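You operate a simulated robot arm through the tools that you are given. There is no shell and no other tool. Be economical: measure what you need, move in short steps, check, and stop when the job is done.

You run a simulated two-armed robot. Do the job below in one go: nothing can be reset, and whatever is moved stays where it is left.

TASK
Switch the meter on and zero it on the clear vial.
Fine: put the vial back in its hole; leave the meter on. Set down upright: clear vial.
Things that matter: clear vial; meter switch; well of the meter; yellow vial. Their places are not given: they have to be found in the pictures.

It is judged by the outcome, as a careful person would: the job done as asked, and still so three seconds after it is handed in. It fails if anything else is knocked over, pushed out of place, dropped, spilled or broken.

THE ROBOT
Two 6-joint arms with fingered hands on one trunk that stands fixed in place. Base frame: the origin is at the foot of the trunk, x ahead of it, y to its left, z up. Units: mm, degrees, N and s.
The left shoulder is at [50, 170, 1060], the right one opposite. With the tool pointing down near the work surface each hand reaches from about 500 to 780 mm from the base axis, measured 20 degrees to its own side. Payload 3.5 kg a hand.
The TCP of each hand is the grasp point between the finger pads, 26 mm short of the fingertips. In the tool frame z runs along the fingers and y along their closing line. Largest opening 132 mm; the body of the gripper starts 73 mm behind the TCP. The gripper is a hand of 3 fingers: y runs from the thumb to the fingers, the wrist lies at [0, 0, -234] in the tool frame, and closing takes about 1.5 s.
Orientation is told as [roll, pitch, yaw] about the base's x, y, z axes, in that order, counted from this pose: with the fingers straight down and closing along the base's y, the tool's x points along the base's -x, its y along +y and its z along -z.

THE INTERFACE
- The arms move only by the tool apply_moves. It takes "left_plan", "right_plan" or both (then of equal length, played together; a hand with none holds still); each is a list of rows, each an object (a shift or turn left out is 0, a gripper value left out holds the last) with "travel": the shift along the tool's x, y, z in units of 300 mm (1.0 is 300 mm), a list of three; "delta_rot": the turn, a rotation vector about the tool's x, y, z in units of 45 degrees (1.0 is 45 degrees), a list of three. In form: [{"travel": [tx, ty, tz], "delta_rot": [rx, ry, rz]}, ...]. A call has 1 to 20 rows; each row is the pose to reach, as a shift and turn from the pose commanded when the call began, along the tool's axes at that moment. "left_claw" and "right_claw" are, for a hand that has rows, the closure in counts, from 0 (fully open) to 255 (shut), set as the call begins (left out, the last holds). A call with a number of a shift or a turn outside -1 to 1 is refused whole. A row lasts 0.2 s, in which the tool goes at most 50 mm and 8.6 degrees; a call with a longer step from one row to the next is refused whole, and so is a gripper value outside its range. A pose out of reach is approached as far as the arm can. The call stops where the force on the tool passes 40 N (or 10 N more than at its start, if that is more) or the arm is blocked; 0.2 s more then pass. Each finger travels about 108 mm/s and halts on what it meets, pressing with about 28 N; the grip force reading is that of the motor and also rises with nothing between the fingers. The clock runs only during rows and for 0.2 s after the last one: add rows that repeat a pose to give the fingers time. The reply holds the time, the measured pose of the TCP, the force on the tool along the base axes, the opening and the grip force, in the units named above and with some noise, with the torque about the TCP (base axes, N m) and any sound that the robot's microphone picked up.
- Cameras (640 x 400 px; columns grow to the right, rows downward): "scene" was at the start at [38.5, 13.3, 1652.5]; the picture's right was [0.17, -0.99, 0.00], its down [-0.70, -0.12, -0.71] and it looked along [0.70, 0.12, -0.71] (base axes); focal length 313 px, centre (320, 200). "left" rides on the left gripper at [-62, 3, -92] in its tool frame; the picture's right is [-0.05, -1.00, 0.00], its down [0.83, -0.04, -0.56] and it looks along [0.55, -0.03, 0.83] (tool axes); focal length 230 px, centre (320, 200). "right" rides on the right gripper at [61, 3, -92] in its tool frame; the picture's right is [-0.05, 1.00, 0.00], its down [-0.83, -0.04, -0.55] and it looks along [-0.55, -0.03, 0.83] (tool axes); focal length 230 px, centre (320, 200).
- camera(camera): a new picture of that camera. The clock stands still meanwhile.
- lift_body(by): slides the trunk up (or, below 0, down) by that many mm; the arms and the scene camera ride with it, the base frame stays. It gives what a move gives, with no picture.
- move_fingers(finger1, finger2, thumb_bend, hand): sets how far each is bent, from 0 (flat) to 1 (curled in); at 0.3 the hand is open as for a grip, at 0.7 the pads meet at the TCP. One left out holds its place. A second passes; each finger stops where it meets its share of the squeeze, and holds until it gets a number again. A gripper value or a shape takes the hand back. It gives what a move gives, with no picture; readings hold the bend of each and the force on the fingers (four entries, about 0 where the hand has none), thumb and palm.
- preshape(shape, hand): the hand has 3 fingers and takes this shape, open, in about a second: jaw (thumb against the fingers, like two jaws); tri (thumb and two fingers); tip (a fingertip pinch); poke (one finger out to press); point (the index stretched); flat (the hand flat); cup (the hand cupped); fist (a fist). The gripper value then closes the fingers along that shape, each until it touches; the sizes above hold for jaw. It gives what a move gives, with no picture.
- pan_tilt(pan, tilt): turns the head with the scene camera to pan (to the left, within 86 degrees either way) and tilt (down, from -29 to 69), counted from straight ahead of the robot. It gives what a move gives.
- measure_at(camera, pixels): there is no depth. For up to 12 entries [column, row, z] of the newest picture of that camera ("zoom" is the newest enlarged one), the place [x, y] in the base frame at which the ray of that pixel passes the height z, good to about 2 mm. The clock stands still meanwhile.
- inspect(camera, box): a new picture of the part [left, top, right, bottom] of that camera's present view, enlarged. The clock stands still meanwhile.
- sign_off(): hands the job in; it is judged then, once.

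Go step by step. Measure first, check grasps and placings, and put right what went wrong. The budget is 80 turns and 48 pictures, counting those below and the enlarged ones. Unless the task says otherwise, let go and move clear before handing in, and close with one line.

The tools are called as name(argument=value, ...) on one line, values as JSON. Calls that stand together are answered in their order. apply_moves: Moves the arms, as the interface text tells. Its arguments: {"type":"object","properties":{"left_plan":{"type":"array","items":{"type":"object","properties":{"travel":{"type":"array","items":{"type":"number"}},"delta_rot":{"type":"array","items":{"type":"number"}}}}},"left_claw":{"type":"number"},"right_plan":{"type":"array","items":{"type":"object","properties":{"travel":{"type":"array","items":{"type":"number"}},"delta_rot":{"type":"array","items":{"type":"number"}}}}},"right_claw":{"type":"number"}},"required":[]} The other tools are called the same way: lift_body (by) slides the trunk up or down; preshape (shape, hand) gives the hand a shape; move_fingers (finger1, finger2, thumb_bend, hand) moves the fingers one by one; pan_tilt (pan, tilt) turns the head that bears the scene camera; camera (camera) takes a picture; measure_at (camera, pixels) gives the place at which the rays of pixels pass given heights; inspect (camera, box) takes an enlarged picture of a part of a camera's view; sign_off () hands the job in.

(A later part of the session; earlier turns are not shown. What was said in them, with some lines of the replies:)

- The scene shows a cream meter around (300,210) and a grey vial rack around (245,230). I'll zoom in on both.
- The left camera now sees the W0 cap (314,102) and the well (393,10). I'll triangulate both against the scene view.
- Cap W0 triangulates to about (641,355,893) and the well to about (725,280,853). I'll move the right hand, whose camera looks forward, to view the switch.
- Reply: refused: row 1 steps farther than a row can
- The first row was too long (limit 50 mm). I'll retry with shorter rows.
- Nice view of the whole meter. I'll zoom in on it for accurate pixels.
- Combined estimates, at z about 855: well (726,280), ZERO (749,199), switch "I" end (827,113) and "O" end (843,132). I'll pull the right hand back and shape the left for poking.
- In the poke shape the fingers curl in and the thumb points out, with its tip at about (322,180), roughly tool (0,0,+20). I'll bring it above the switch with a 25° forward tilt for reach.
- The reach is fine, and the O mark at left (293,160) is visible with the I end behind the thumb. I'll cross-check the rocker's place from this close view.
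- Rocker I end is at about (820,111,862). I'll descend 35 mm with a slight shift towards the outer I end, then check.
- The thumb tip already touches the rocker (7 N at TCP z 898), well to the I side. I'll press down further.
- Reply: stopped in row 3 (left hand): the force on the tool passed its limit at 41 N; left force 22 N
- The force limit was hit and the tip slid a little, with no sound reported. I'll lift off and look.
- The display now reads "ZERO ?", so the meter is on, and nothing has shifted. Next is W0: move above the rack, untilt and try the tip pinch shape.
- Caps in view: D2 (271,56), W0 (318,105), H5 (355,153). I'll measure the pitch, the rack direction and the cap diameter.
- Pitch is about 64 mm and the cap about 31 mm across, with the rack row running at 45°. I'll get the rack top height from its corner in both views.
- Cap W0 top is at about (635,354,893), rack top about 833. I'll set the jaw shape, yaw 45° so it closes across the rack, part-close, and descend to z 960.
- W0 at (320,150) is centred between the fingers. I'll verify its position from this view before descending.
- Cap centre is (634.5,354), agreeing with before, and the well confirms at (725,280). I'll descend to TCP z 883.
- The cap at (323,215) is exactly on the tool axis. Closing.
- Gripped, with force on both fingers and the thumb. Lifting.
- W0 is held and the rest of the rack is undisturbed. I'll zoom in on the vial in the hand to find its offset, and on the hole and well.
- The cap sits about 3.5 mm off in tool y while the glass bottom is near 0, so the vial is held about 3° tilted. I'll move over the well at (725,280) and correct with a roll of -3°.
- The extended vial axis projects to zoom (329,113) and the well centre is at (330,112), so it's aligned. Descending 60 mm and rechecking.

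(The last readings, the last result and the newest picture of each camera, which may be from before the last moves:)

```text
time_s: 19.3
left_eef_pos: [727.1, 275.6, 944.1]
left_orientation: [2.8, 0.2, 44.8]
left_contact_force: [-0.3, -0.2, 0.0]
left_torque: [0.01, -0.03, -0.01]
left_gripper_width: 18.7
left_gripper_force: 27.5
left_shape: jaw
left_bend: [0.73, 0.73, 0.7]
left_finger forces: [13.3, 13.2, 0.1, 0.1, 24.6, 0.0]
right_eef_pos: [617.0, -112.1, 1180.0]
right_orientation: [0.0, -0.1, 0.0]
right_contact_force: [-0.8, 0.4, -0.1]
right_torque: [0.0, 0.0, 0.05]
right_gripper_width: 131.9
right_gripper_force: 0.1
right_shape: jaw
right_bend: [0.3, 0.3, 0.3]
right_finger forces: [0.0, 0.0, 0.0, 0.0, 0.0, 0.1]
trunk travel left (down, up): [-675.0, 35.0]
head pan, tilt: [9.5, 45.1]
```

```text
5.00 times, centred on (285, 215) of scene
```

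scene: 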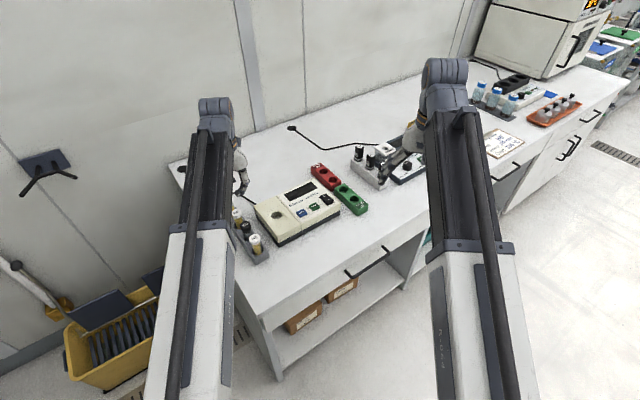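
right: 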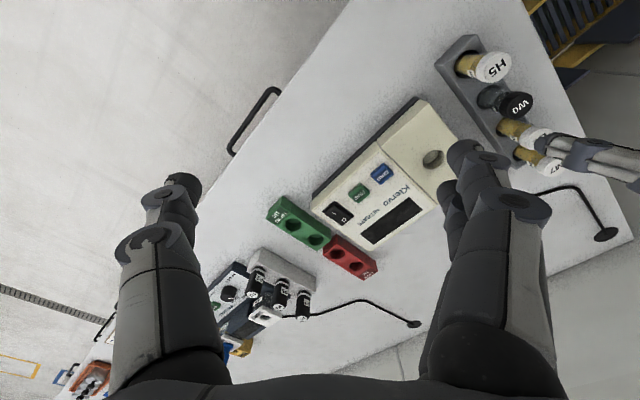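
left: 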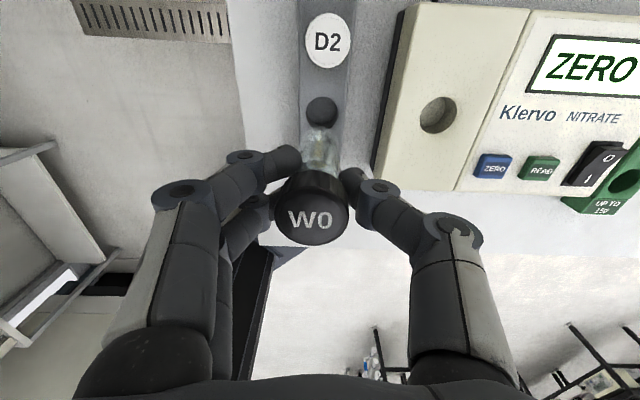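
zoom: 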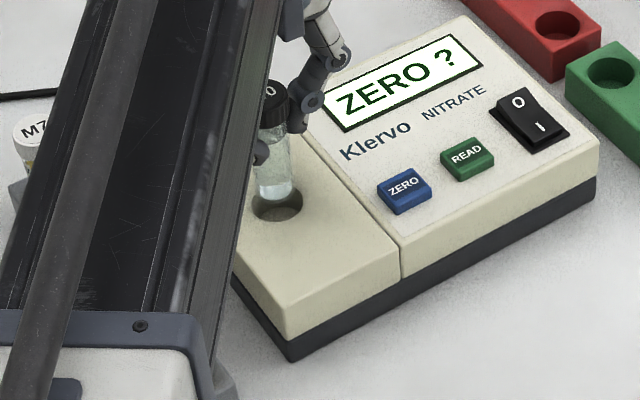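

Vial bottom is right over the well rim in both views. Descending in small steps.

apply_moves(left_plan=[{"travel": [0, -0.001, 0.02]}, {"travel": [0, -0.002, 0.04]}, {"travel": [0, -0.003, 0.06]}, {"travel": [0, -0.004, 0.08]}, {"travel": [0, -0.005, 0.1]}])

inspect(camera="scene", box=[245, 175, 325, 255])

```text
time_s: 20.5
left_eef_pos: [727.9, 275.5, 913.3]
left_orientation: [2.9, 0.2, 45.1]
left_contact_force: [0.2, 0.5, 0.1]
left_torque: [-0.04, 0.05, 0.0]
left_gripper_width: 18.6
left_gripper_force: 28.3
left_shape: jaw
left_bend: [0.73, 0.73, 0.7]
left_finger forces: [13.4, 13.2, 0.0, 0.0, 24.6, 0.1]
right_eef_pos: [616.2, -112.1, 1179.7]
right_orientation: [0.0, -0.1, 0.0]
right_contact_force: [0.5, 0.0, 0.1]
right_torque: [-0.01, -0.01, 0.02]
right_gripper_width: 131.9
right_gripper_force: 0.0
right_shape: jaw
right_bend: [0.3, 0.3, 0.3]
right_finger forces: [0.0, 0.1, 0.0, 0.0, 0.0, 0.0]
trunk travel left (down, up): [-675.0, 35.0]
head pan, tilt: [9.5, 45.1]
```

```text
5.00 times, centred on (285, 215) of scene
```

zoom: 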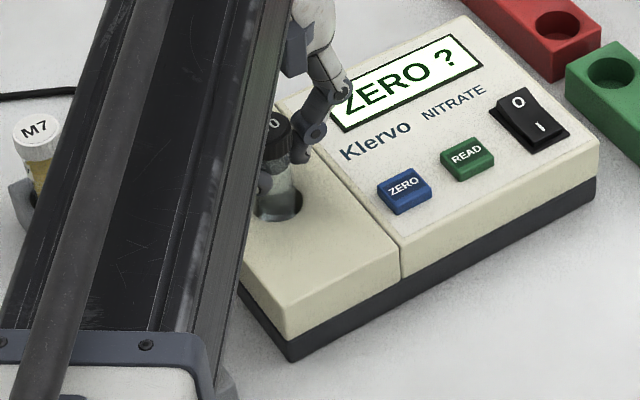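

The vial is entering the well with no contact force. Continuing down in 3 mm steps.

apply_moves(left_plan=[{"travel": [0, -0.0005, 0.01]}, {"travel": [0, -0.001, 0.02]}, {"travel": [0, -0.0015, 0.03]}, {"travel": [0, -0.002, 0.04]}, {"travel": [0, -0.0025, 0.05]}])

```text
time_s: 21.9
left_eef_pos: [728.8, 276.6, 906.0]
left_orientation: [2.6, -0.2, 44.9]
left_contact_force: [-3.8, -0.5, 21.9]
left_torque: [0.1, 0.15, 0.02]
left_gripper_width: 21.0
left_gripper_force: 27.6
left_shape: jaw
left_bend: [0.73, 0.73, 0.72]
left_finger forces: [16.2, 18.1, 0.0, 0.0, 29.0, 0.1]
right_eef_pos: [615.4, -113.8, 1180.3]
right_orientation: [-0.1, -0.1, 0.0]
right_contact_force: [-0.6, 0.5, -0.1]
right_torque: [0.0, -0.01, -0.01]
right_gripper_width: 131.9
right_gripper_force: 0.0
right_shape: jaw
right_bend: [0.3, 0.3, 0.3]
right_finger forces: [0.1, 0.1, 0.0, 0.0, 0.0, 0.0]
trunk travel left (down, up): [-675.0, 35.0]
head pan, tilt: [9.5, 45.1]
stopped in row 5 (left hand): the force on the tool passed its limit at 41 N (the readings are from after the stop); the commanded pose is now the measured one
```

Contact at TCP z≈906, which would leave about 62 mm protruding, similar to the rack. Checking visually before releasing.

inspect(camera="scene", box=[245, 175, 325, 255])

inspect(camera="left", box=[240, 105, 400, 265])

```text
5.00 times, centred on (285, 215) of scene
```

zoom: 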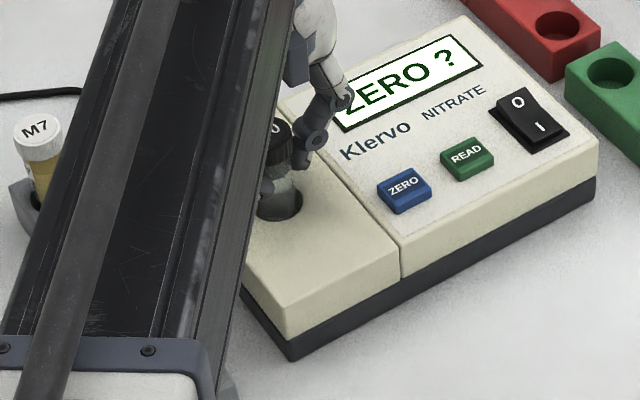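

```text
2.50 times, centred on (320, 185) of left
```

zoom: 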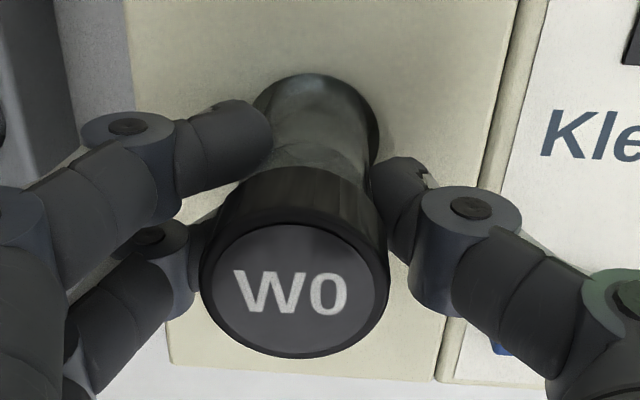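

The vial is in the well and looks bottomed out. I'll open the fingers to about 70 mm and look.

apply_moves(left_plan=[{"travel": [0, 0, 0]}, {"travel": [0, 0, 0]}, {"travel": [0, 0, 0]}, {"travel": [0, 0, 0]}], left_claw=120)

inspect(camera="left", box=[240, 105, 400, 265])

```text
time_s: 22.9
left_eef_pos: [729.0, 277.5, 902.4]
left_orientation: [2.6, -0.1, 44.9]
left_contact_force: [0.8, -0.7, 0.4]
left_torque: [-0.02, 0.0, 0.01]
left_gripper_width: 69.0
left_gripper_force: 0.1
left_shape: jaw
left_bend: [0.72, 0.72, 0.7]
left_finger forces: [0.0, 0.1, 0.0, 0.1, 0.1, 0.0]
right_eef_pos: [617.4, -112.5, 1179.7]
right_orientation: [-0.1, -0.1, 0.0]
right_contact_force: [0.7, 0.4, 0.1]
right_torque: [0.0, 0.01, -0.02]
right_gripper_width: 131.8
right_gripper_force: 0.2
right_shape: jaw
right_bend: [0.3, 0.3, 0.3]
right_finger forces: [0.0, 0.0, 0.0, 0.1, 0.0, 0.0]
trunk travel left (down, up): [-675.0, 35.0]
head pan, tilt: [9.5, 45.1]
```

```text
2.50 times, centred on (320, 185) of left
```

zoom: 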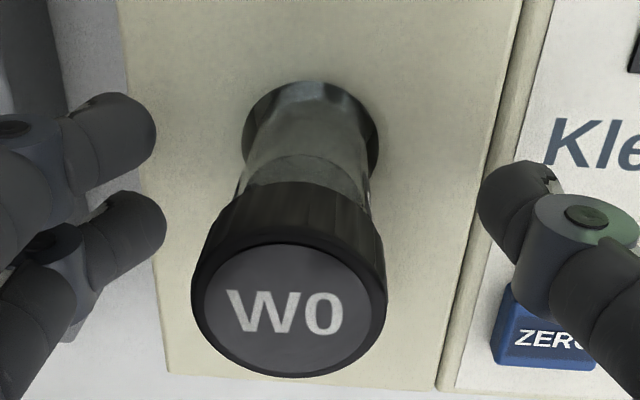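

The vial stands in the well, released. Raising the hand straight up, untilting and checking.

apply_moves(left_plan=[{"travel": [0, 0.005, -0.1]}, {"travel": [0, 0.01, -0.2]}, {"travel": [0, 0.018, -0.35], "delta_rot": [0.03, 0, 0]}, {"travel": [0, 0.026, -0.5], "delta_rot": [0.06, 0, 0]}])

preshape(hand="left", shape="poke")

camera(camera="left")

```text
time_s: 23.9
left_eef_pos: [728.9, 274.9, 1051.9]
left_orientation: [0.0, -0.1, 44.9]
left_contact_force: [1.0, 0.0, 0.8]
left_torque: [-0.04, -0.01, 0.04]
left_gripper_width: 69.3
left_gripper_force: 0.1
left_shape: jaw
left_bend: [0.72, 0.72, 0.7]
left_finger forces: [0.1, 0.1, 0.1, 0.0, 0.0, 0.0]
right_eef_pos: [617.2, -112.4, 1179.9]
right_orientation: [0.1, -0.1, -0.1]
right_contact_force: [0.3, 0.8, -1.0]
right_torque: [0.02, -0.01, 0.0]
right_gripper_width: 132.1
right_gripper_force: 0.0
right_shape: jaw
right_bend: [0.3, 0.3, 0.3]
right_finger forces: [0.0, 0.0, 0.0, 0.0, 0.0, 0.0]
trunk travel left (down, up): [-675.0, 35.0]
head pan, tilt: [9.5, 45.1]
```

```text
time_s: 24.8
left_eef_pos: [729.0, 275.8, 1050.2]
left_orientation: [0.0, -0.1, 45.0]
left_contact_force: [0.7, -0.3, -0.2]
left_torque: [0.02, 0.02, -0.01]
left_gripper_width: 0.0
left_gripper_force: 0.1
left_shape: poke
left_bend: [1.0, 1.0, 0.45]
left_finger forces: [0.0, 0.0, 0.1, 0.0, 0.1, 0.0]
right_eef_pos: [617.2, -113.4, 1179.0]
right_orientation: [0.0, -0.1, 0.1]
right_contact_force: [0.0, 0.3, 0.2]
right_torque: [-0.01, -0.02, -0.01]
right_gripper_width: 131.7
right_gripper_force: 0.1
right_shape: jaw
right_bend: [0.3, 0.3, 0.3]
right_finger forces: [0.0, 0.0, 0.0, 0.0, 0.0, 0.0]
trunk travel left (down, up): [-675.0, 35.0]
head pan, tilt: [9.5, 45.1]
```

```text
12 pictures are left
```

left: 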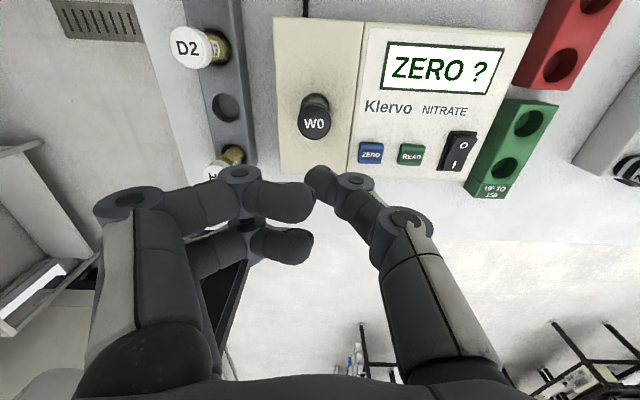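

W0 is upright in the well and the display still shows "ZERO ?". Measuring ZERO (371,153) and the cap (314,116), and I'll yaw to -45° at height to keep the curled fingers clear of the vial.

measure_at(camera="left", pixels=[[371, 153, 860], [371, 153, 865], [314, 118, 915], [314, 118, 910]])

apply_moves(left_plan=[{"delta_rot": [0, 0, 0.17]}, {"delta_rot": [0, 0, 0.34]}, {"delta_rot": [0, 0, 0.51]}, {"delta_rot": [0, 0, 0.68]}, {"delta_rot": [0, 0, 0.85]}, {"delta_rot": [0, 0, 1.0]}])

apply_moves(left_plan=[{"delta_rot": [0, 0, 0.17]}, {"delta_rot": [0, 0, 0.34]}, {"delta_rot": [0, 0, 0.51]}, {"delta_rot": [0, 0, 0.68]}, {"delta_rot": [0, 0, 0.85]}, {"delta_rot": [0, 0, 1.0]}])

```text
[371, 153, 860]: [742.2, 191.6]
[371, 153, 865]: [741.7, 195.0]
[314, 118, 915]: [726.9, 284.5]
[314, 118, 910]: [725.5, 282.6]
```

```text
time_s: 26.2
left_eef_pos: [728.8, 277.6, 1051.7]
left_orientation: [0.0, -0.1, -0.3]
left_contact_force: [-1.1, 0.0, -0.3]
left_torque: [0.02, -0.02, -0.03]
left_gripper_width: 0.0
left_gripper_force: 0.1
left_shape: poke
left_bend: [1.0, 1.0, 0.45]
left_finger forces: [0.0, 0.0, 0.0, 0.1, 0.0, 0.0]
right_eef_pos: [617.0, -111.8, 1180.6]
right_orientation: [0.1, -0.1, 0.0]
right_contact_force: [0.4, -0.5, 0.2]
right_torque: [0.02, -0.04, 0.04]
right_gripper_width: 131.7
right_gripper_force: 0.0
right_shape: jaw
right_bend: [0.3, 0.3, 0.3]
right_finger forces: [0.0, 0.1, 0.1, 0.0, 0.0, 0.0]
trunk travel left (down, up): [-675.0, 35.0]
head pan, tilt: [9.5, 45.1]
```

```text
time_s: 27.6
left_eef_pos: [727.7, 277.2, 1052.5]
left_orientation: [0.0, -0.1, -45.4]
left_contact_force: [0.2, 0.4, 0.4]
left_torque: [-0.02, 0.02, 0.01]
left_gripper_width: 0.1
left_gripper_force: 0.1
left_shape: poke
left_bend: [1.0, 1.0, 0.45]
left_finger forces: [0.1, 0.0, 0.1, 0.0, 0.0, 0.0]
right_eef_pos: [617.5, -113.1, 1179.8]
right_orientation: [0.0, -0.1, 0.0]
right_contact_force: [0.2, -0.4, 0.0]
right_torque: [-0.01, -0.01, 0.01]
right_gripper_width: 131.9
right_gripper_force: 0.0
right_shape: jaw
right_bend: [0.3, 0.3, 0.3]
right_finger forces: [0.1, 0.0, 0.1, 0.1, 0.1, 0.0]
trunk travel left (down, up): [-675.0, 35.0]
head pan, tilt: [9.5, 45.1]
```

ZERO is at about (745,196,861). I'll move above it and down to TCP z 930, then look.

apply_moves(left_plan=[{"travel": [-0.115, -0.076, 0]}, {"travel": [-0.229, -0.151, 0]}, {"travel": [-0.229, -0.151, 0.14]}, {"travel": [-0.229, -0.151, 0.28]}, {"travel": [-0.229, -0.151, 0.405]}, {"travel": [-0.229, -0.151, 0.405]}])

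camera(camera="left")

```text
time_s: 29.0
left_eef_pos: [746.0, 199.8, 930.2]
left_orientation: [0.3, -0.1, -45.1]
left_contact_force: [-0.4, 0.1, 0.1]
left_torque: [-0.01, -0.01, 0.02]
left_gripper_width: 0.1
left_gripper_force: 0.1
left_shape: poke
left_bend: [1.0, 1.0, 0.45]
left_finger forces: [0.0, 0.0, 0.1, 0.1, 0.0, 0.1]
left hand out of reach, approached as far as the arm can: row 2
right_eef_pos: [617.8, -113.6, 1180.2]
right_orientation: [0.0, -0.1, 0.0]
right_contact_force: [0.6, -0.4, 1.0]
right_torque: [0.01, 0.02, 0.0]
right_gripper_width: 131.8
right_gripper_force: 0.1
right_shape: jaw
right_bend: [0.3, 0.3, 0.3]
right_finger forces: [0.0, 0.0, 0.0, 0.1, 0.0, 0.1]
trunk travel left (down, up): [-675.0, 35.0]
head pan, tilt: [9.5, 45.1]
```

```text
11 pictures are left
```

left: 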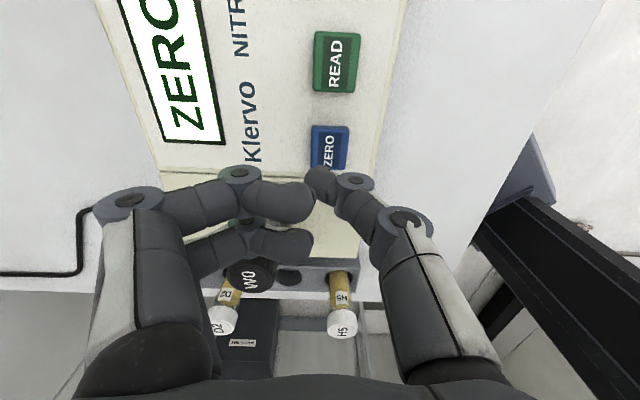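

The tip axis projects to (320,147) while ZERO is at (330,148), so I shift -7 mm in tool y, then descend to near contact.

apply_moves(left_plan=[{"travel": [0, -0.024, 0.03]}, {"travel": [0, -0.024, 0.06]}, {"travel": [0, -0.024, 0.085]}, {"travel": [0, -0.024, 0.095]}, {"travel": [0, -0.024, 0.105]}, {"travel": [0, -0.024, 0.115]}])

```text
time_s: 30.4
left_eef_pos: [739.6, 191.6, 897.5]
left_orientation: [0.1, -0.1, -45.1]
left_contact_force: [0.4, -1.4, 1.1]
left_torque: [0.01, 0.02, -0.02]
left_gripper_width: 0.0
left_gripper_force: 0.1
left_shape: poke
left_bend: [1.0, 1.0, 0.45]
left_finger forces: [0.0, 0.0, 0.0, 0.1, 1.0, 0.1]
right_eef_pos: [617.1, -113.0, 1179.2]
right_orientation: [0.0, -0.1, -0.1]
right_contact_force: [-0.6, -0.1, 0.5]
right_torque: [0.03, 0.02, -0.01]
right_gripper_width: 131.8
right_gripper_force: 0.1
right_shape: jaw
right_bend: [0.3, 0.3, 0.3]
right_finger forces: [0.0, 0.0, 0.0, 0.0, 0.0, 0.1]
trunk travel left (down, up): [-675.0, 35.0]
head pan, tilt: [9.5, 45.1]
```

Light contact (1 N on the thumb) at TCP z 897. Pressing further in small steps.

apply_moves(left_plan=[{"travel": [0, 0, 0.005]}, {"travel": [0, 0, 0.01]}, {"travel": [0, 0, 0.015]}, {"travel": [0, 0, 0.02]}, {"travel": [0, 0, 0.02]}])

camera(camera="left")

```text
time_s: 31.6
left_eef_pos: [739.6, 191.9, 892.3]
left_orientation: [0.2, 0.0, -45.1]
left_contact_force: [-0.7, -0.5, 11.2]
left_torque: [-0.03, 0.0, 0.03]
left_gripper_width: 0.4
left_gripper_force: 0.1
left_shape: poke
left_bend: [1.0, 1.0, 0.45]
left_finger forces: [0.0, 0.0, 0.0, 0.0, 10.6, 0.0]
right_eef_pos: [615.7, -113.1, 1180.4]
right_orientation: [0.0, -0.1, 0.0]
right_contact_force: [0.0, 0.1, 0.7]
right_torque: [0.02, 0.0, 0.0]
right_gripper_width: 131.9
right_gripper_force: 0.2
right_shape: jaw
right_bend: [0.3, 0.3, 0.3]
right_finger forces: [0.0, 0.0, 0.1, 0.1, 0.0, 0.1]
trunk travel left (down, up): [-675.0, 35.0]
head pan, tilt: [9.5, 45.1]
heard: click
```

```text
10 pictures are left
```

left: 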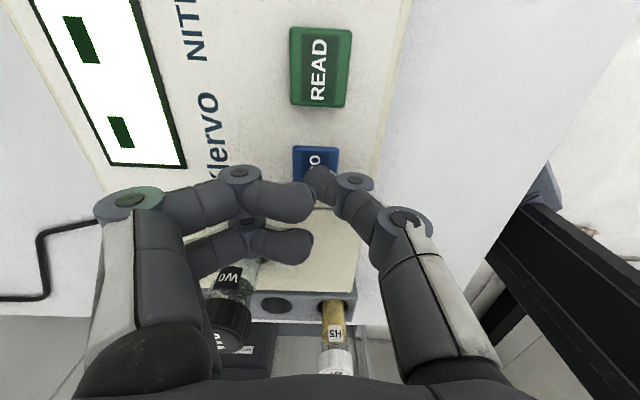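

A click was heard and the display now shows dashes, so it's zeroing. I'll lift clear, wait a few seconds, and check.

apply_moves(left_plan=[{"travel": [0, 0, -0.1]}, {"travel": [0, 0, -0.25]}, {"travel": [0, 0, -0.4]}, {"travel": [0, 0, -0.53]}, {"travel": [0, 0, -0.53]}, {"travel": [0, 0, -0.53]}, {"travel": [0, 0, -0.53]}, {"travel": [0, 0, -0.53]}, {"travel": [0, 0, -0.53]}, {"travel": [0, 0, -0.53]}, {"travel": [0, 0, -0.53]}, {"travel": [0, 0, -0.53]}, {"travel": [0, 0, -0.53]}, {"travel": [0, 0, -0.53]}, {"travel": [0, 0, -0.53]}])

camera(camera="left")

```text
time_s: 34.8
left_eef_pos: [740.1, 190.0, 1049.2]
left_orientation: [0.2, -0.1, -45.2]
left_contact_force: [-0.2, -0.3, 0.0]
left_torque: [-0.02, 0.0, 0.01]
left_gripper_width: 0.0
left_gripper_force: 0.1
left_shape: poke
left_bend: [1.0, 1.0, 0.45]
left_finger forces: [0.1, 0.0, 0.1, 0.0, 0.0, 0.1]
right_eef_pos: [616.7, -112.5, 1179.7]
right_orientation: [0.0, -0.1, -0.1]
right_contact_force: [-0.1, -0.2, 0.2]
right_torque: [-0.03, -0.01, 0.03]
right_gripper_width: 131.9
right_gripper_force: 0.1
right_shape: jaw
right_bend: [0.3, 0.3, 0.3]
right_finger forces: [0.1, 0.0, 0.0, 0.0, 0.1, 0.0]
trunk travel left (down, up): [-675.0, 35.0]
head pan, tilt: [9.5, 45.1]
```

```text
9 pictures are left
```

left: 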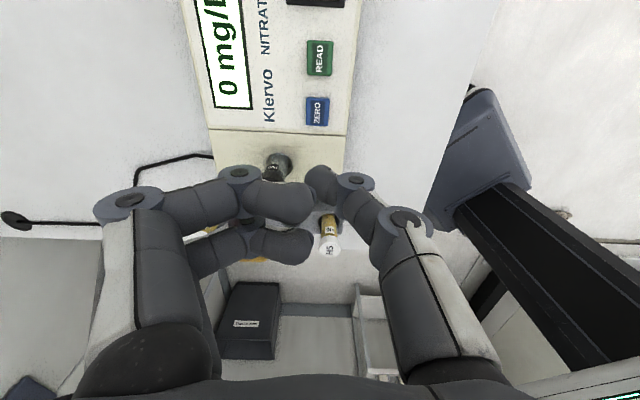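

The display reads "0 mg/L", so it's zeroed. Now I'll rotate back to yaw 45°, set the jaw, and go above the cap to return the vial.

apply_moves(left_plan=[{"delta_rot": [0, 0, -0.17]}, {"delta_rot": [0, 0, -0.34]}, {"delta_rot": [0, 0, -0.51]}, {"delta_rot": [0, 0, -0.68]}, {"delta_rot": [0, 0, -0.85]}, {"delta_rot": [0, 0, -1.0]}])

apply_moves(left_plan=[{"delta_rot": [0, 0, -0.17]}, {"delta_rot": [0, 0, -0.34]}, {"delta_rot": [0, 0, -0.51]}, {"delta_rot": [0, 0, -0.68]}, {"delta_rot": [0, 0, -0.85]}, {"delta_rot": [0, 0, -1.0]}])

preshape(hand="left", shape="jaw")

apply_moves(left_plan=[{"travel": [-0.06, 0.079, 0]}, {"travel": [-0.12, 0.158, 0]}, {"travel": [-0.18, 0.237, 0.05]}, {"travel": [-0.18, 0.237, 0.167]}, {"travel": [-0.18, 0.237, 0.167]}], left_claw=120)

camera(camera="left")

```text
time_s: 36.2
left_eef_pos: [740.3, 192.0, 1049.2]
left_orientation: [0.0, -0.1, 0.0]
left_contact_force: [0.2, 0.3, 0.0]
left_torque: [0.03, 0.01, -0.04]
left_gripper_width: 0.0
left_gripper_force: 0.1
left_shape: poke
left_bend: [1.0, 1.0, 0.45]
left_finger forces: [0.0, 0.1, 0.0, 0.1, 0.0, 0.0]
right_eef_pos: [617.8, -113.2, 1179.8]
right_orientation: [-0.1, -0.1, 0.0]
right_contact_force: [-0.1, 0.0, -0.2]
right_torque: [-0.01, -0.01, -0.01]
right_gripper_width: 131.8
right_gripper_force: 0.0
right_shape: jaw
right_bend: [0.3, 0.3, 0.3]
right_finger forces: [0.1, 0.0, 0.0, 0.0, 0.0, 0.0]
trunk travel left (down, up): [-675.0, 35.0]
head pan, tilt: [9.5, 45.1]
```

```text
time_s: 37.6
left_eef_pos: [739.5, 192.6, 1049.1]
left_orientation: [-0.1, 0.0, 45.0]
left_contact_force: [-0.3, 0.2, 0.0]
left_torque: [0.0, 0.02, 0.01]
left_gripper_width: 0.1
left_gripper_force: 0.0
left_shape: poke
left_bend: [1.0, 1.0, 0.45]
left_finger forces: [0.1, 0.1, 0.0, 0.0, 0.0, 0.0]
right_eef_pos: [616.8, -112.9, 1179.8]
right_orientation: [0.1, -0.1, 0.0]
right_contact_force: [-0.3, -0.3, 0.0]
right_torque: [0.0, 0.02, 0.02]
right_gripper_width: 132.0
right_gripper_force: 0.0
right_shape: jaw
right_bend: [0.3, 0.3, 0.3]
right_finger forces: [0.0, 0.1, 0.0, 0.1, 0.1, 0.0]
trunk travel left (down, up): [-675.0, 35.0]
head pan, tilt: [9.5, 45.1]
```

```text
time_s: 38.5
left_eef_pos: [739.4, 190.7, 1049.4]
left_orientation: [-0.1, -0.1, 44.8]
left_contact_force: [-0.2, -0.7, 0.1]
left_torque: [0.01, -0.01, 0.0]
left_gripper_width: 132.0
left_gripper_force: 0.0
left_shape: jaw
left_bend: [0.3, 0.3, 0.3]
left_finger forces: [0.0, 0.1, 0.0, 0.0, 0.1, 0.0]
right_eef_pos: [617.6, -113.4, 1179.5]
right_orientation: [0.0, -0.1, 0.0]
right_contact_force: [0.1, 0.3, -0.2]
right_torque: [0.0, -0.02, 0.01]
right_gripper_width: 132.0
right_gripper_force: 0.0
right_shape: jaw
right_bend: [0.3, 0.3, 0.3]
right_finger forces: [0.0, 0.0, 0.0, 0.0, 0.0, 0.1]
trunk travel left (down, up): [-675.0, 35.0]
head pan, tilt: [9.5, 45.1]
```

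```text
time_s: 39.7
left_eef_pos: [727.4, 280.6, 999.2]
left_orientation: [0.0, -0.1, 44.9]
left_contact_force: [-0.2, -0.5, 0.2]
left_torque: [0.0, 0.0, 0.0]
left_gripper_width: 70.4
left_gripper_force: 0.1
left_shape: jaw
left_bend: [0.72, 0.72, 0.7]
left_finger forces: [0.1, 0.0, 0.0, 0.1, 0.0, 0.1]
right_eef_pos: [616.3, -112.4, 1179.7]
right_orientation: [0.0, -0.1, -0.1]
right_contact_force: [0.4, -0.1, -0.2]
right_torque: [0.0, 0.0, 0.03]
right_gripper_width: 131.9
right_gripper_force: 0.0
right_shape: jaw
right_bend: [0.3, 0.3, 0.3]
right_finger forces: [0.1, 0.0, 0.0, 0.1, 0.0, 0.0]
trunk travel left (down, up): [-675.0, 35.0]
head pan, tilt: [9.5, 45.1]
```

```text
8 pictures are left
```

left: 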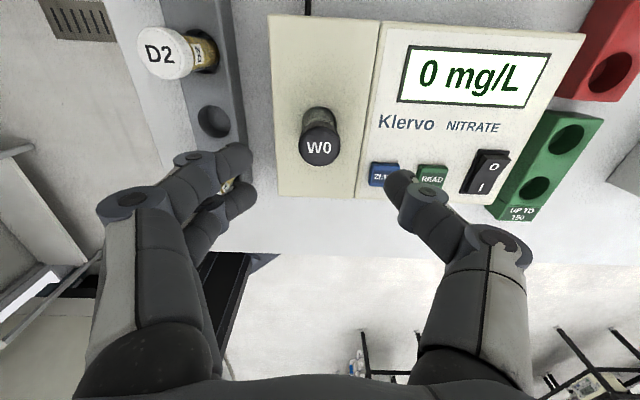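

measure_at(camera="left", pixels=[[319.5, 148, 912], [319.5, 148, 917], [214, 121, 833]])

```text
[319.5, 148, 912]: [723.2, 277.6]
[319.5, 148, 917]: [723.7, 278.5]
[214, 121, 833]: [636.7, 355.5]
```

Cap is at (723.5,278) and the empty rack hole at (637,356). I'll align so the cap sits on the closing centre and descend to TCP z 904.

apply_moves(left_plan=[{"travel": [0.015, -0.007, 0.05]}, {"travel": [0.015, -0.007, 0.15]}, {"travel": [0.015, -0.007, 0.25]}, {"travel": [0.015, -0.007, 0.317]}, {"travel": [0.015, -0.007, 0.317]}])

camera(camera="left")

```text
time_s: 40.9
left_eef_pos: [725.5, 276.3, 902.7]
left_orientation: [-0.1, -0.2, 44.9]
left_contact_force: [-0.2, -1.0, 0.3]
left_torque: [0.02, -0.02, -0.01]
left_gripper_width: 70.7
left_gripper_force: 0.1
left_shape: jaw
left_bend: [0.72, 0.72, 0.7]
left_finger forces: [0.0, 0.0, 0.1, 0.0, 0.1, 0.0]
right_eef_pos: [618.4, -112.9, 1179.9]
right_orientation: [0.0, -0.1, 0.0]
right_contact_force: [0.8, 0.1, 0.2]
right_torque: [0.04, -0.03, 0.02]
right_gripper_width: 131.9
right_gripper_force: 0.1
right_shape: jaw
right_bend: [0.3, 0.3, 0.3]
right_finger forces: [0.0, 0.0, 0.0, 0.0, 0.0, 0.1]
trunk travel left (down, up): [-675.0, 35.0]
head pan, tilt: [9.5, 45.1]
```

```text
7 pictures are left
```

left: 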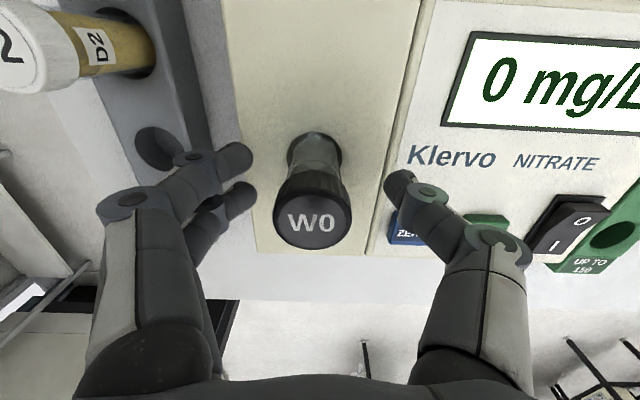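

Cap at (313,222) sits at tool y≈3 as planned, with its top about 17 mm above the TCP. I'll raise 6 mm to match the first grasp and close.

apply_moves(left_plan=[{"travel": [0, 0, -0.02]}, {"travel": [0, 0, -0.02]}])

apply_moves(left_plan=[{"travel": [0, 0, 0]}, {"travel": [0, 0, 0]}, {"travel": [0, 0, 0]}, {"travel": [0, 0, 0]}, {"travel": [0, 0, 0]}, {"travel": [0, 0, 0]}], left_claw=255)

apply_moves(left_plan=[{"travel": [0, 0, -0.03]}, {"travel": [0, 0, -0.08]}, {"travel": [0, 0, -0.15]}, {"travel": [0, 0, -0.24]}, {"travel": [0, 0, -0.32]}, {"travel": [0, 0, -0.32]}])

camera(camera="left")

```text
time_s: 41.5
left_eef_pos: [726.0, 275.6, 909.4]
left_orientation: [0.1, -0.1, 44.9]
left_contact_force: [0.2, 0.7, 0.3]
left_torque: [-0.02, 0.01, -0.01]
left_gripper_width: 70.1
left_gripper_force: 0.1
left_shape: jaw
left_bend: [0.72, 0.72, 0.7]
left_finger forces: [0.0, 0.0, 0.1, 0.0, 0.1, 0.1]
right_eef_pos: [617.7, -112.1, 1179.6]
right_orientation: [0.0, -0.2, 0.1]
right_contact_force: [0.4, 0.0, 0.3]
right_torque: [-0.01, 0.01, 0.0]
right_gripper_width: 132.0
right_gripper_force: 0.1
right_shape: jaw
right_bend: [0.3, 0.3, 0.3]
right_finger forces: [0.0, 0.0, 0.0, 0.1, 0.0, 0.1]
trunk travel left (down, up): [-675.0, 35.0]
head pan, tilt: [9.5, 45.1]
```

```text
time_s: 42.9
left_eef_pos: [726.7, 274.9, 910.6]
left_orientation: [0.0, 0.0, 44.9]
left_contact_force: [-0.2, 0.0, -0.5]
left_torque: [0.01, -0.01, 0.04]
left_gripper_width: 17.9
left_gripper_force: 27.5
left_shape: jaw
left_bend: [0.73, 0.72, 0.7]
left_finger forces: [13.7, 10.9, 0.0, 0.0, 24.7, 0.0]
right_eef_pos: [616.1, -114.5, 1180.1]
right_orientation: [0.0, -0.1, 0.0]
right_contact_force: [-0.1, -1.0, 0.1]
right_torque: [0.01, 0.01, 0.0]
right_gripper_width: 131.6
right_gripper_force: 0.0
right_shape: jaw
right_bend: [0.3, 0.3, 0.3]
right_finger forces: [0.0, 0.1, 0.0, 0.0, 0.0, 0.1]
trunk travel left (down, up): [-675.0, 35.0]
head pan, tilt: [9.5, 45.1]
```

```text
time_s: 44.3
left_eef_pos: [725.6, 274.2, 1007.2]
left_orientation: [0.0, 0.0, 44.9]
left_contact_force: [0.0, 0.3, -0.6]
left_torque: [0.03, 0.0, 0.0]
left_gripper_width: 17.8
left_gripper_force: 28.6
left_shape: jaw
left_bend: [0.73, 0.72, 0.7]
left_finger forces: [14.1, 11.4, 0.0, 0.0, 24.6, 0.1]
right_eef_pos: [617.4, -111.2, 1178.9]
right_orientation: [-0.1, -0.1, 0.1]
right_contact_force: [0.2, 0.0, -0.7]
right_torque: [0.0, -0.03, -0.01]
right_gripper_width: 132.1
right_gripper_force: 0.1
right_shape: jaw
right_bend: [0.3, 0.3, 0.3]
right_finger forces: [0.1, 0.0, 0.1, 0.0, 0.1, 0.1]
trunk travel left (down, up): [-675.0, 35.0]
head pan, tilt: [9.5, 45.1]
```

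```text
6 pictures are left
```

left: 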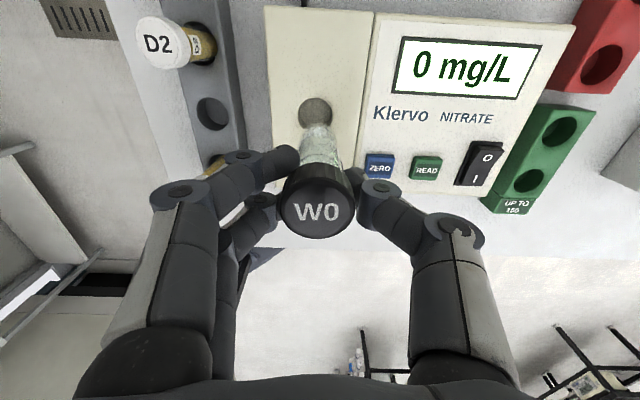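

W0 is held upright, with cap (317,212) and bottom (319,130). Getting the hole (213,113) position relative to the vial's vertical projection (319,112) at rack-top height.

measure_at(camera="left", pixels=[[213, 113, 833], [319.1, 112, 833], [315, 112, 855]])

inspect(camera="left", box=[180, 70, 380, 250])

```text
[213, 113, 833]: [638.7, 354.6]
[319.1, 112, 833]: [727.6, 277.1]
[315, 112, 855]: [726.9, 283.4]
```

```text
2.22 times, centred on (280, 160) of left
```

zoom: 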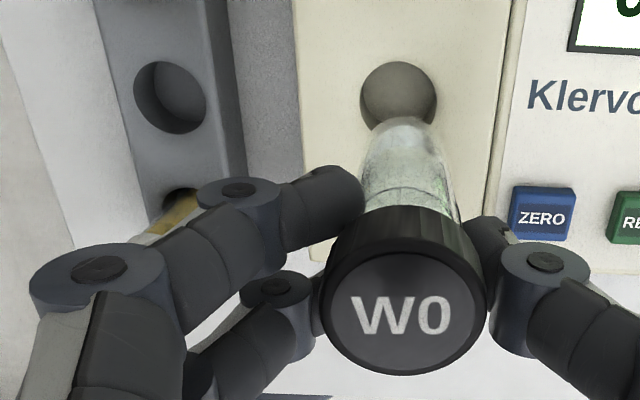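

The hole lies about (5.5,118.5) mm away in tool x,y. Moving over it and down 50 mm, then one check.

apply_moves(left_plan=[{"travel": [0.004, 0.1, 0]}, {"travel": [0.009, 0.2, 0]}, {"travel": [0.014, 0.3, 0]}, {"travel": [0.018, 0.395, 0]}, {"travel": [0.018, 0.395, 0.08]}, {"travel": [0.018, 0.395, 0.167]}, {"travel": [0.018, 0.395, 0.167]}])

inspect(camera="left", box=[220, 70, 420, 250])

```text
time_s: 45.9
left_eef_pos: [639.0, 356.7, 955.9]
left_orientation: [0.0, -0.1, 44.8]
left_contact_force: [-0.6, 0.2, -1.0]
left_torque: [0.01, -0.02, 0.0]
left_gripper_width: 17.6
left_gripper_force: 28.1
left_shape: jaw
left_bend: [0.73, 0.72, 0.7]
left_finger forces: [14.3, 11.7, 0.0, 0.0, 24.5, 0.0]
right_eef_pos: [618.1, -113.1, 1179.8]
right_orientation: [0.0, -0.2, 0.0]
right_contact_force: [-0.4, -1.4, -1.3]
right_torque: [0.02, 0.02, -0.03]
right_gripper_width: 132.1
right_gripper_force: 0.0
right_shape: jaw
right_bend: [0.3, 0.3, 0.3]
right_finger forces: [0.0, 0.0, 0.0, 0.0, 0.0, 0.0]
trunk travel left (down, up): [-675.0, 35.0]
head pan, tilt: [9.5, 45.1]
```

```text
2.22 times, centred on (320, 160) of left
```

zoom: 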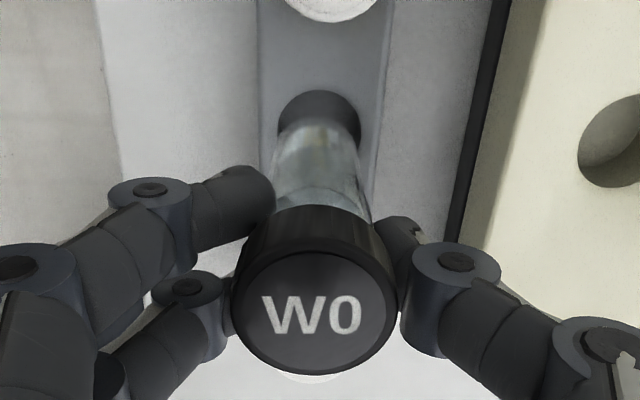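

Hole centre is at zoom (319.5,131), so I need about +3 mm in tool x with y already aligned. Shift and descend 58 mm.

apply_moves(left_plan=[{"travel": [0.01, 0, 0.02]}, {"travel": [0.01, 0, 0.05]}, {"travel": [0.01, 0, 0.08]}, {"travel": [0.01, 0, 0.11]}, {"travel": [0.01, 0, 0.14]}, {"travel": [0.01, 0, 0.17]}, {"travel": [0.01, 0, 0.193]}])

```text
time_s: 47.5
left_eef_pos: [636.7, 354.1, 897.2]
left_orientation: [0.0, -0.2, 44.9]
left_contact_force: [-0.8, 0.0, -1.2]
left_torque: [-0.02, -0.01, -0.01]
left_gripper_width: 17.7
left_gripper_force: 27.8
left_shape: jaw
left_bend: [0.73, 0.72, 0.7]
left_finger forces: [14.6, 12.1, 0.1, 0.0, 24.4, 0.1]
right_eef_pos: [615.9, -111.5, 1180.2]
right_orientation: [0.0, -0.1, 0.0]
right_contact_force: [-0.3, 0.6, -0.2]
right_torque: [-0.05, -0.03, -0.01]
right_gripper_width: 132.0
right_gripper_force: 0.0
right_shape: jaw
right_bend: [0.3, 0.3, 0.3]
right_finger forces: [0.0, 0.0, 0.1, 0.0, 0.0, 0.0]
trunk travel left (down, up): [-675.0, 35.0]
head pan, tilt: [9.5, 45.1]
```

Already well inside the hole with no contact. Lowering the last stretch in 2 mm steps.

apply_moves(left_plan=[{"travel": [0, 0, 0.01]}, {"travel": [0, 0, 0.02]}, {"travel": [0, 0, 0.027]}, {"travel": [0, 0, 0.034]}, {"travel": [0, 0, 0.04]}, {"travel": [0, 0, 0.044]}])

```text
time_s: 48.9
left_eef_pos: [637.0, 354.4, 883.7]
left_orientation: [0.0, -0.1, 44.9]
left_contact_force: [-2.1, -0.9, 0.5]
left_torque: [-0.08, 0.07, 0.01]
left_gripper_width: 17.5
left_gripper_force: 28.1
left_shape: jaw
left_bend: [0.73, 0.72, 0.7]
left_finger forces: [14.3, 13.4, 0.0, 0.1, 24.9, 0.0]
right_eef_pos: [617.8, -113.4, 1179.6]
right_orientation: [0.0, -0.1, 0.0]
right_contact_force: [0.3, 0.0, -0.4]
right_torque: [0.01, -0.02, -0.04]
right_gripper_width: 131.9
right_gripper_force: 0.0
right_shape: jaw
right_bend: [0.3, 0.3, 0.3]
right_finger forces: [0.1, 0.1, 0.0, 0.0, 0.0, 0.0]
trunk travel left (down, up): [-675.0, 35.0]
head pan, tilt: [9.5, 45.1]
```

apply_moves(left_plan=[{"travel": [0, 0, 0.003]}, {"travel": [0, 0, 0.006]}, {"travel": [0, 0, 0.009]}])

```text
time_s: 49.7
left_eef_pos: [636.9, 353.0, 883.4]
left_orientation: [0.1, -0.1, 45.0]
left_contact_force: [-1.9, -2.3, 4.6]
left_torque: [-0.03, 0.06, 0.02]
left_gripper_width: 17.8
left_gripper_force: 27.6
left_shape: jaw
left_bend: [0.73, 0.72, 0.7]
left_finger forces: [14.6, 14.6, 0.1, 0.1, 25.8, 0.1]
right_eef_pos: [616.7, -113.1, 1179.5]
right_orientation: [-0.1, -0.1, 0.0]
right_contact_force: [-0.9, -0.3, 0.9]
right_torque: [-0.01, 0.04, 0.01]
right_gripper_width: 132.0
right_gripper_force: 0.0
right_shape: jaw
right_bend: [0.3, 0.3, 0.3]
right_finger forces: [0.0, 0.0, 0.0, 0.0, 0.0, 0.0]
trunk travel left (down, up): [-675.0, 35.0]
head pan, tilt: [9.5, 45.1]
```

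It has bottomed out (z force 4.6 N at TCP 883, the original seat height). Opening, then rising straight up.

apply_moves(left_plan=[{"travel": [0, 0, 0]}, {"travel": [0, 0, 0]}, {"travel": [0, 0, 0]}, {"travel": [0, 0, 0]}, {"travel": [0, 0, 0]}], left_claw=120)

apply_moves(left_plan=[{"travel": [0, 0, -0.06]}, {"travel": [0, 0, -0.16]}, {"travel": [0, 0, -0.3]}, {"travel": [0, 0, -0.44]}, {"travel": [0, 0, -0.56]}, {"travel": [0, 0, -0.56]}])

camera(camera="left")

```text
time_s: 50.9
left_eef_pos: [636.6, 353.7, 884.0]
left_orientation: [0.0, 0.0, 44.8]
left_contact_force: [0.0, -0.8, 0.5]
left_torque: [0.02, -0.03, 0.0]
left_gripper_width: 69.4
left_gripper_force: 0.0
left_shape: jaw
left_bend: [0.72, 0.72, 0.7]
left_finger forces: [0.0, 0.0, 0.0, 0.1, 0.0, 0.0]
right_eef_pos: [616.3, -112.8, 1181.0]
right_orientation: [0.0, -0.2, 0.1]
right_contact_force: [-0.2, 0.4, 0.3]
right_torque: [-0.03, 0.02, 0.02]
right_gripper_width: 132.1
right_gripper_force: 0.0
right_shape: jaw
right_bend: [0.3, 0.3, 0.3]
right_finger forces: [0.1, 0.0, 0.0, 0.0, 0.1, 0.1]
trunk travel left (down, up): [-675.0, 35.0]
head pan, tilt: [9.5, 45.1]
```

```text
time_s: 52.3
left_eef_pos: [635.5, 354.3, 1048.9]
left_orientation: [0.0, 0.0, 44.9]
left_contact_force: [-0.2, 0.4, 0.1]
left_torque: [0.02, 0.02, -0.02]
left_gripper_width: 69.3
left_gripper_force: 0.0
left_shape: jaw
left_bend: [0.72, 0.72, 0.7]
left_finger forces: [0.2, 0.1, 0.0, 0.0, 0.0, 0.1]
right_eef_pos: [616.9, -113.0, 1179.8]
right_orientation: [-0.1, -0.1, -0.1]
right_contact_force: [0.3, -0.1, 0.0]
right_torque: [0.0, -0.02, 0.01]
right_gripper_width: 131.6
right_gripper_force: 0.1
right_shape: jaw
right_bend: [0.3, 0.3, 0.3]
right_finger forces: [0.0, 0.0, 0.0, 0.0, 0.0, 0.1]
trunk travel left (down, up): [-675.0, 35.0]
head pan, tilt: [9.5, 45.1]
```

```text
3 pictures are left
```

left: 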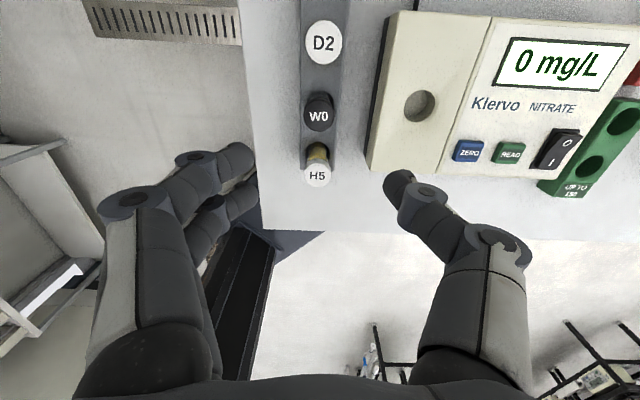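

W0 is back in its hole at (318,115), the meter reads "0 mg/L" and the hand is clear. One last scene check.

inspect(camera="scene", box=[205, 155, 365, 275])

```text
3.33 times, centred on (285, 215) of scene
```

zoom: 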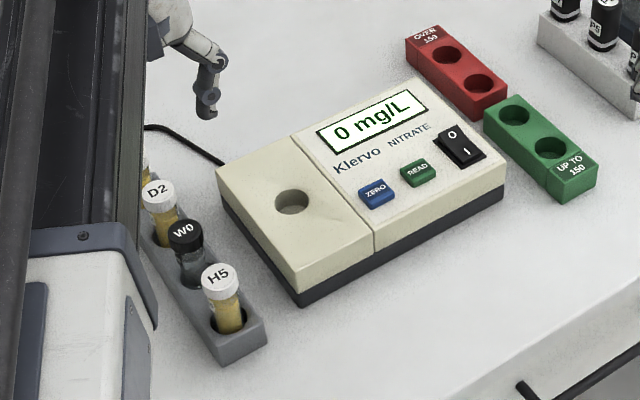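

The scene shows W0 upright in its hole, the meter on at "0 mg/L", and nothing else disturbed. Handing in.

sign_off()

```text
The job is handed in.
```

The meter is switched on and zeroed on the clear vial (it reads "0 mg/L"), and the vial is back upright in its rack hole.
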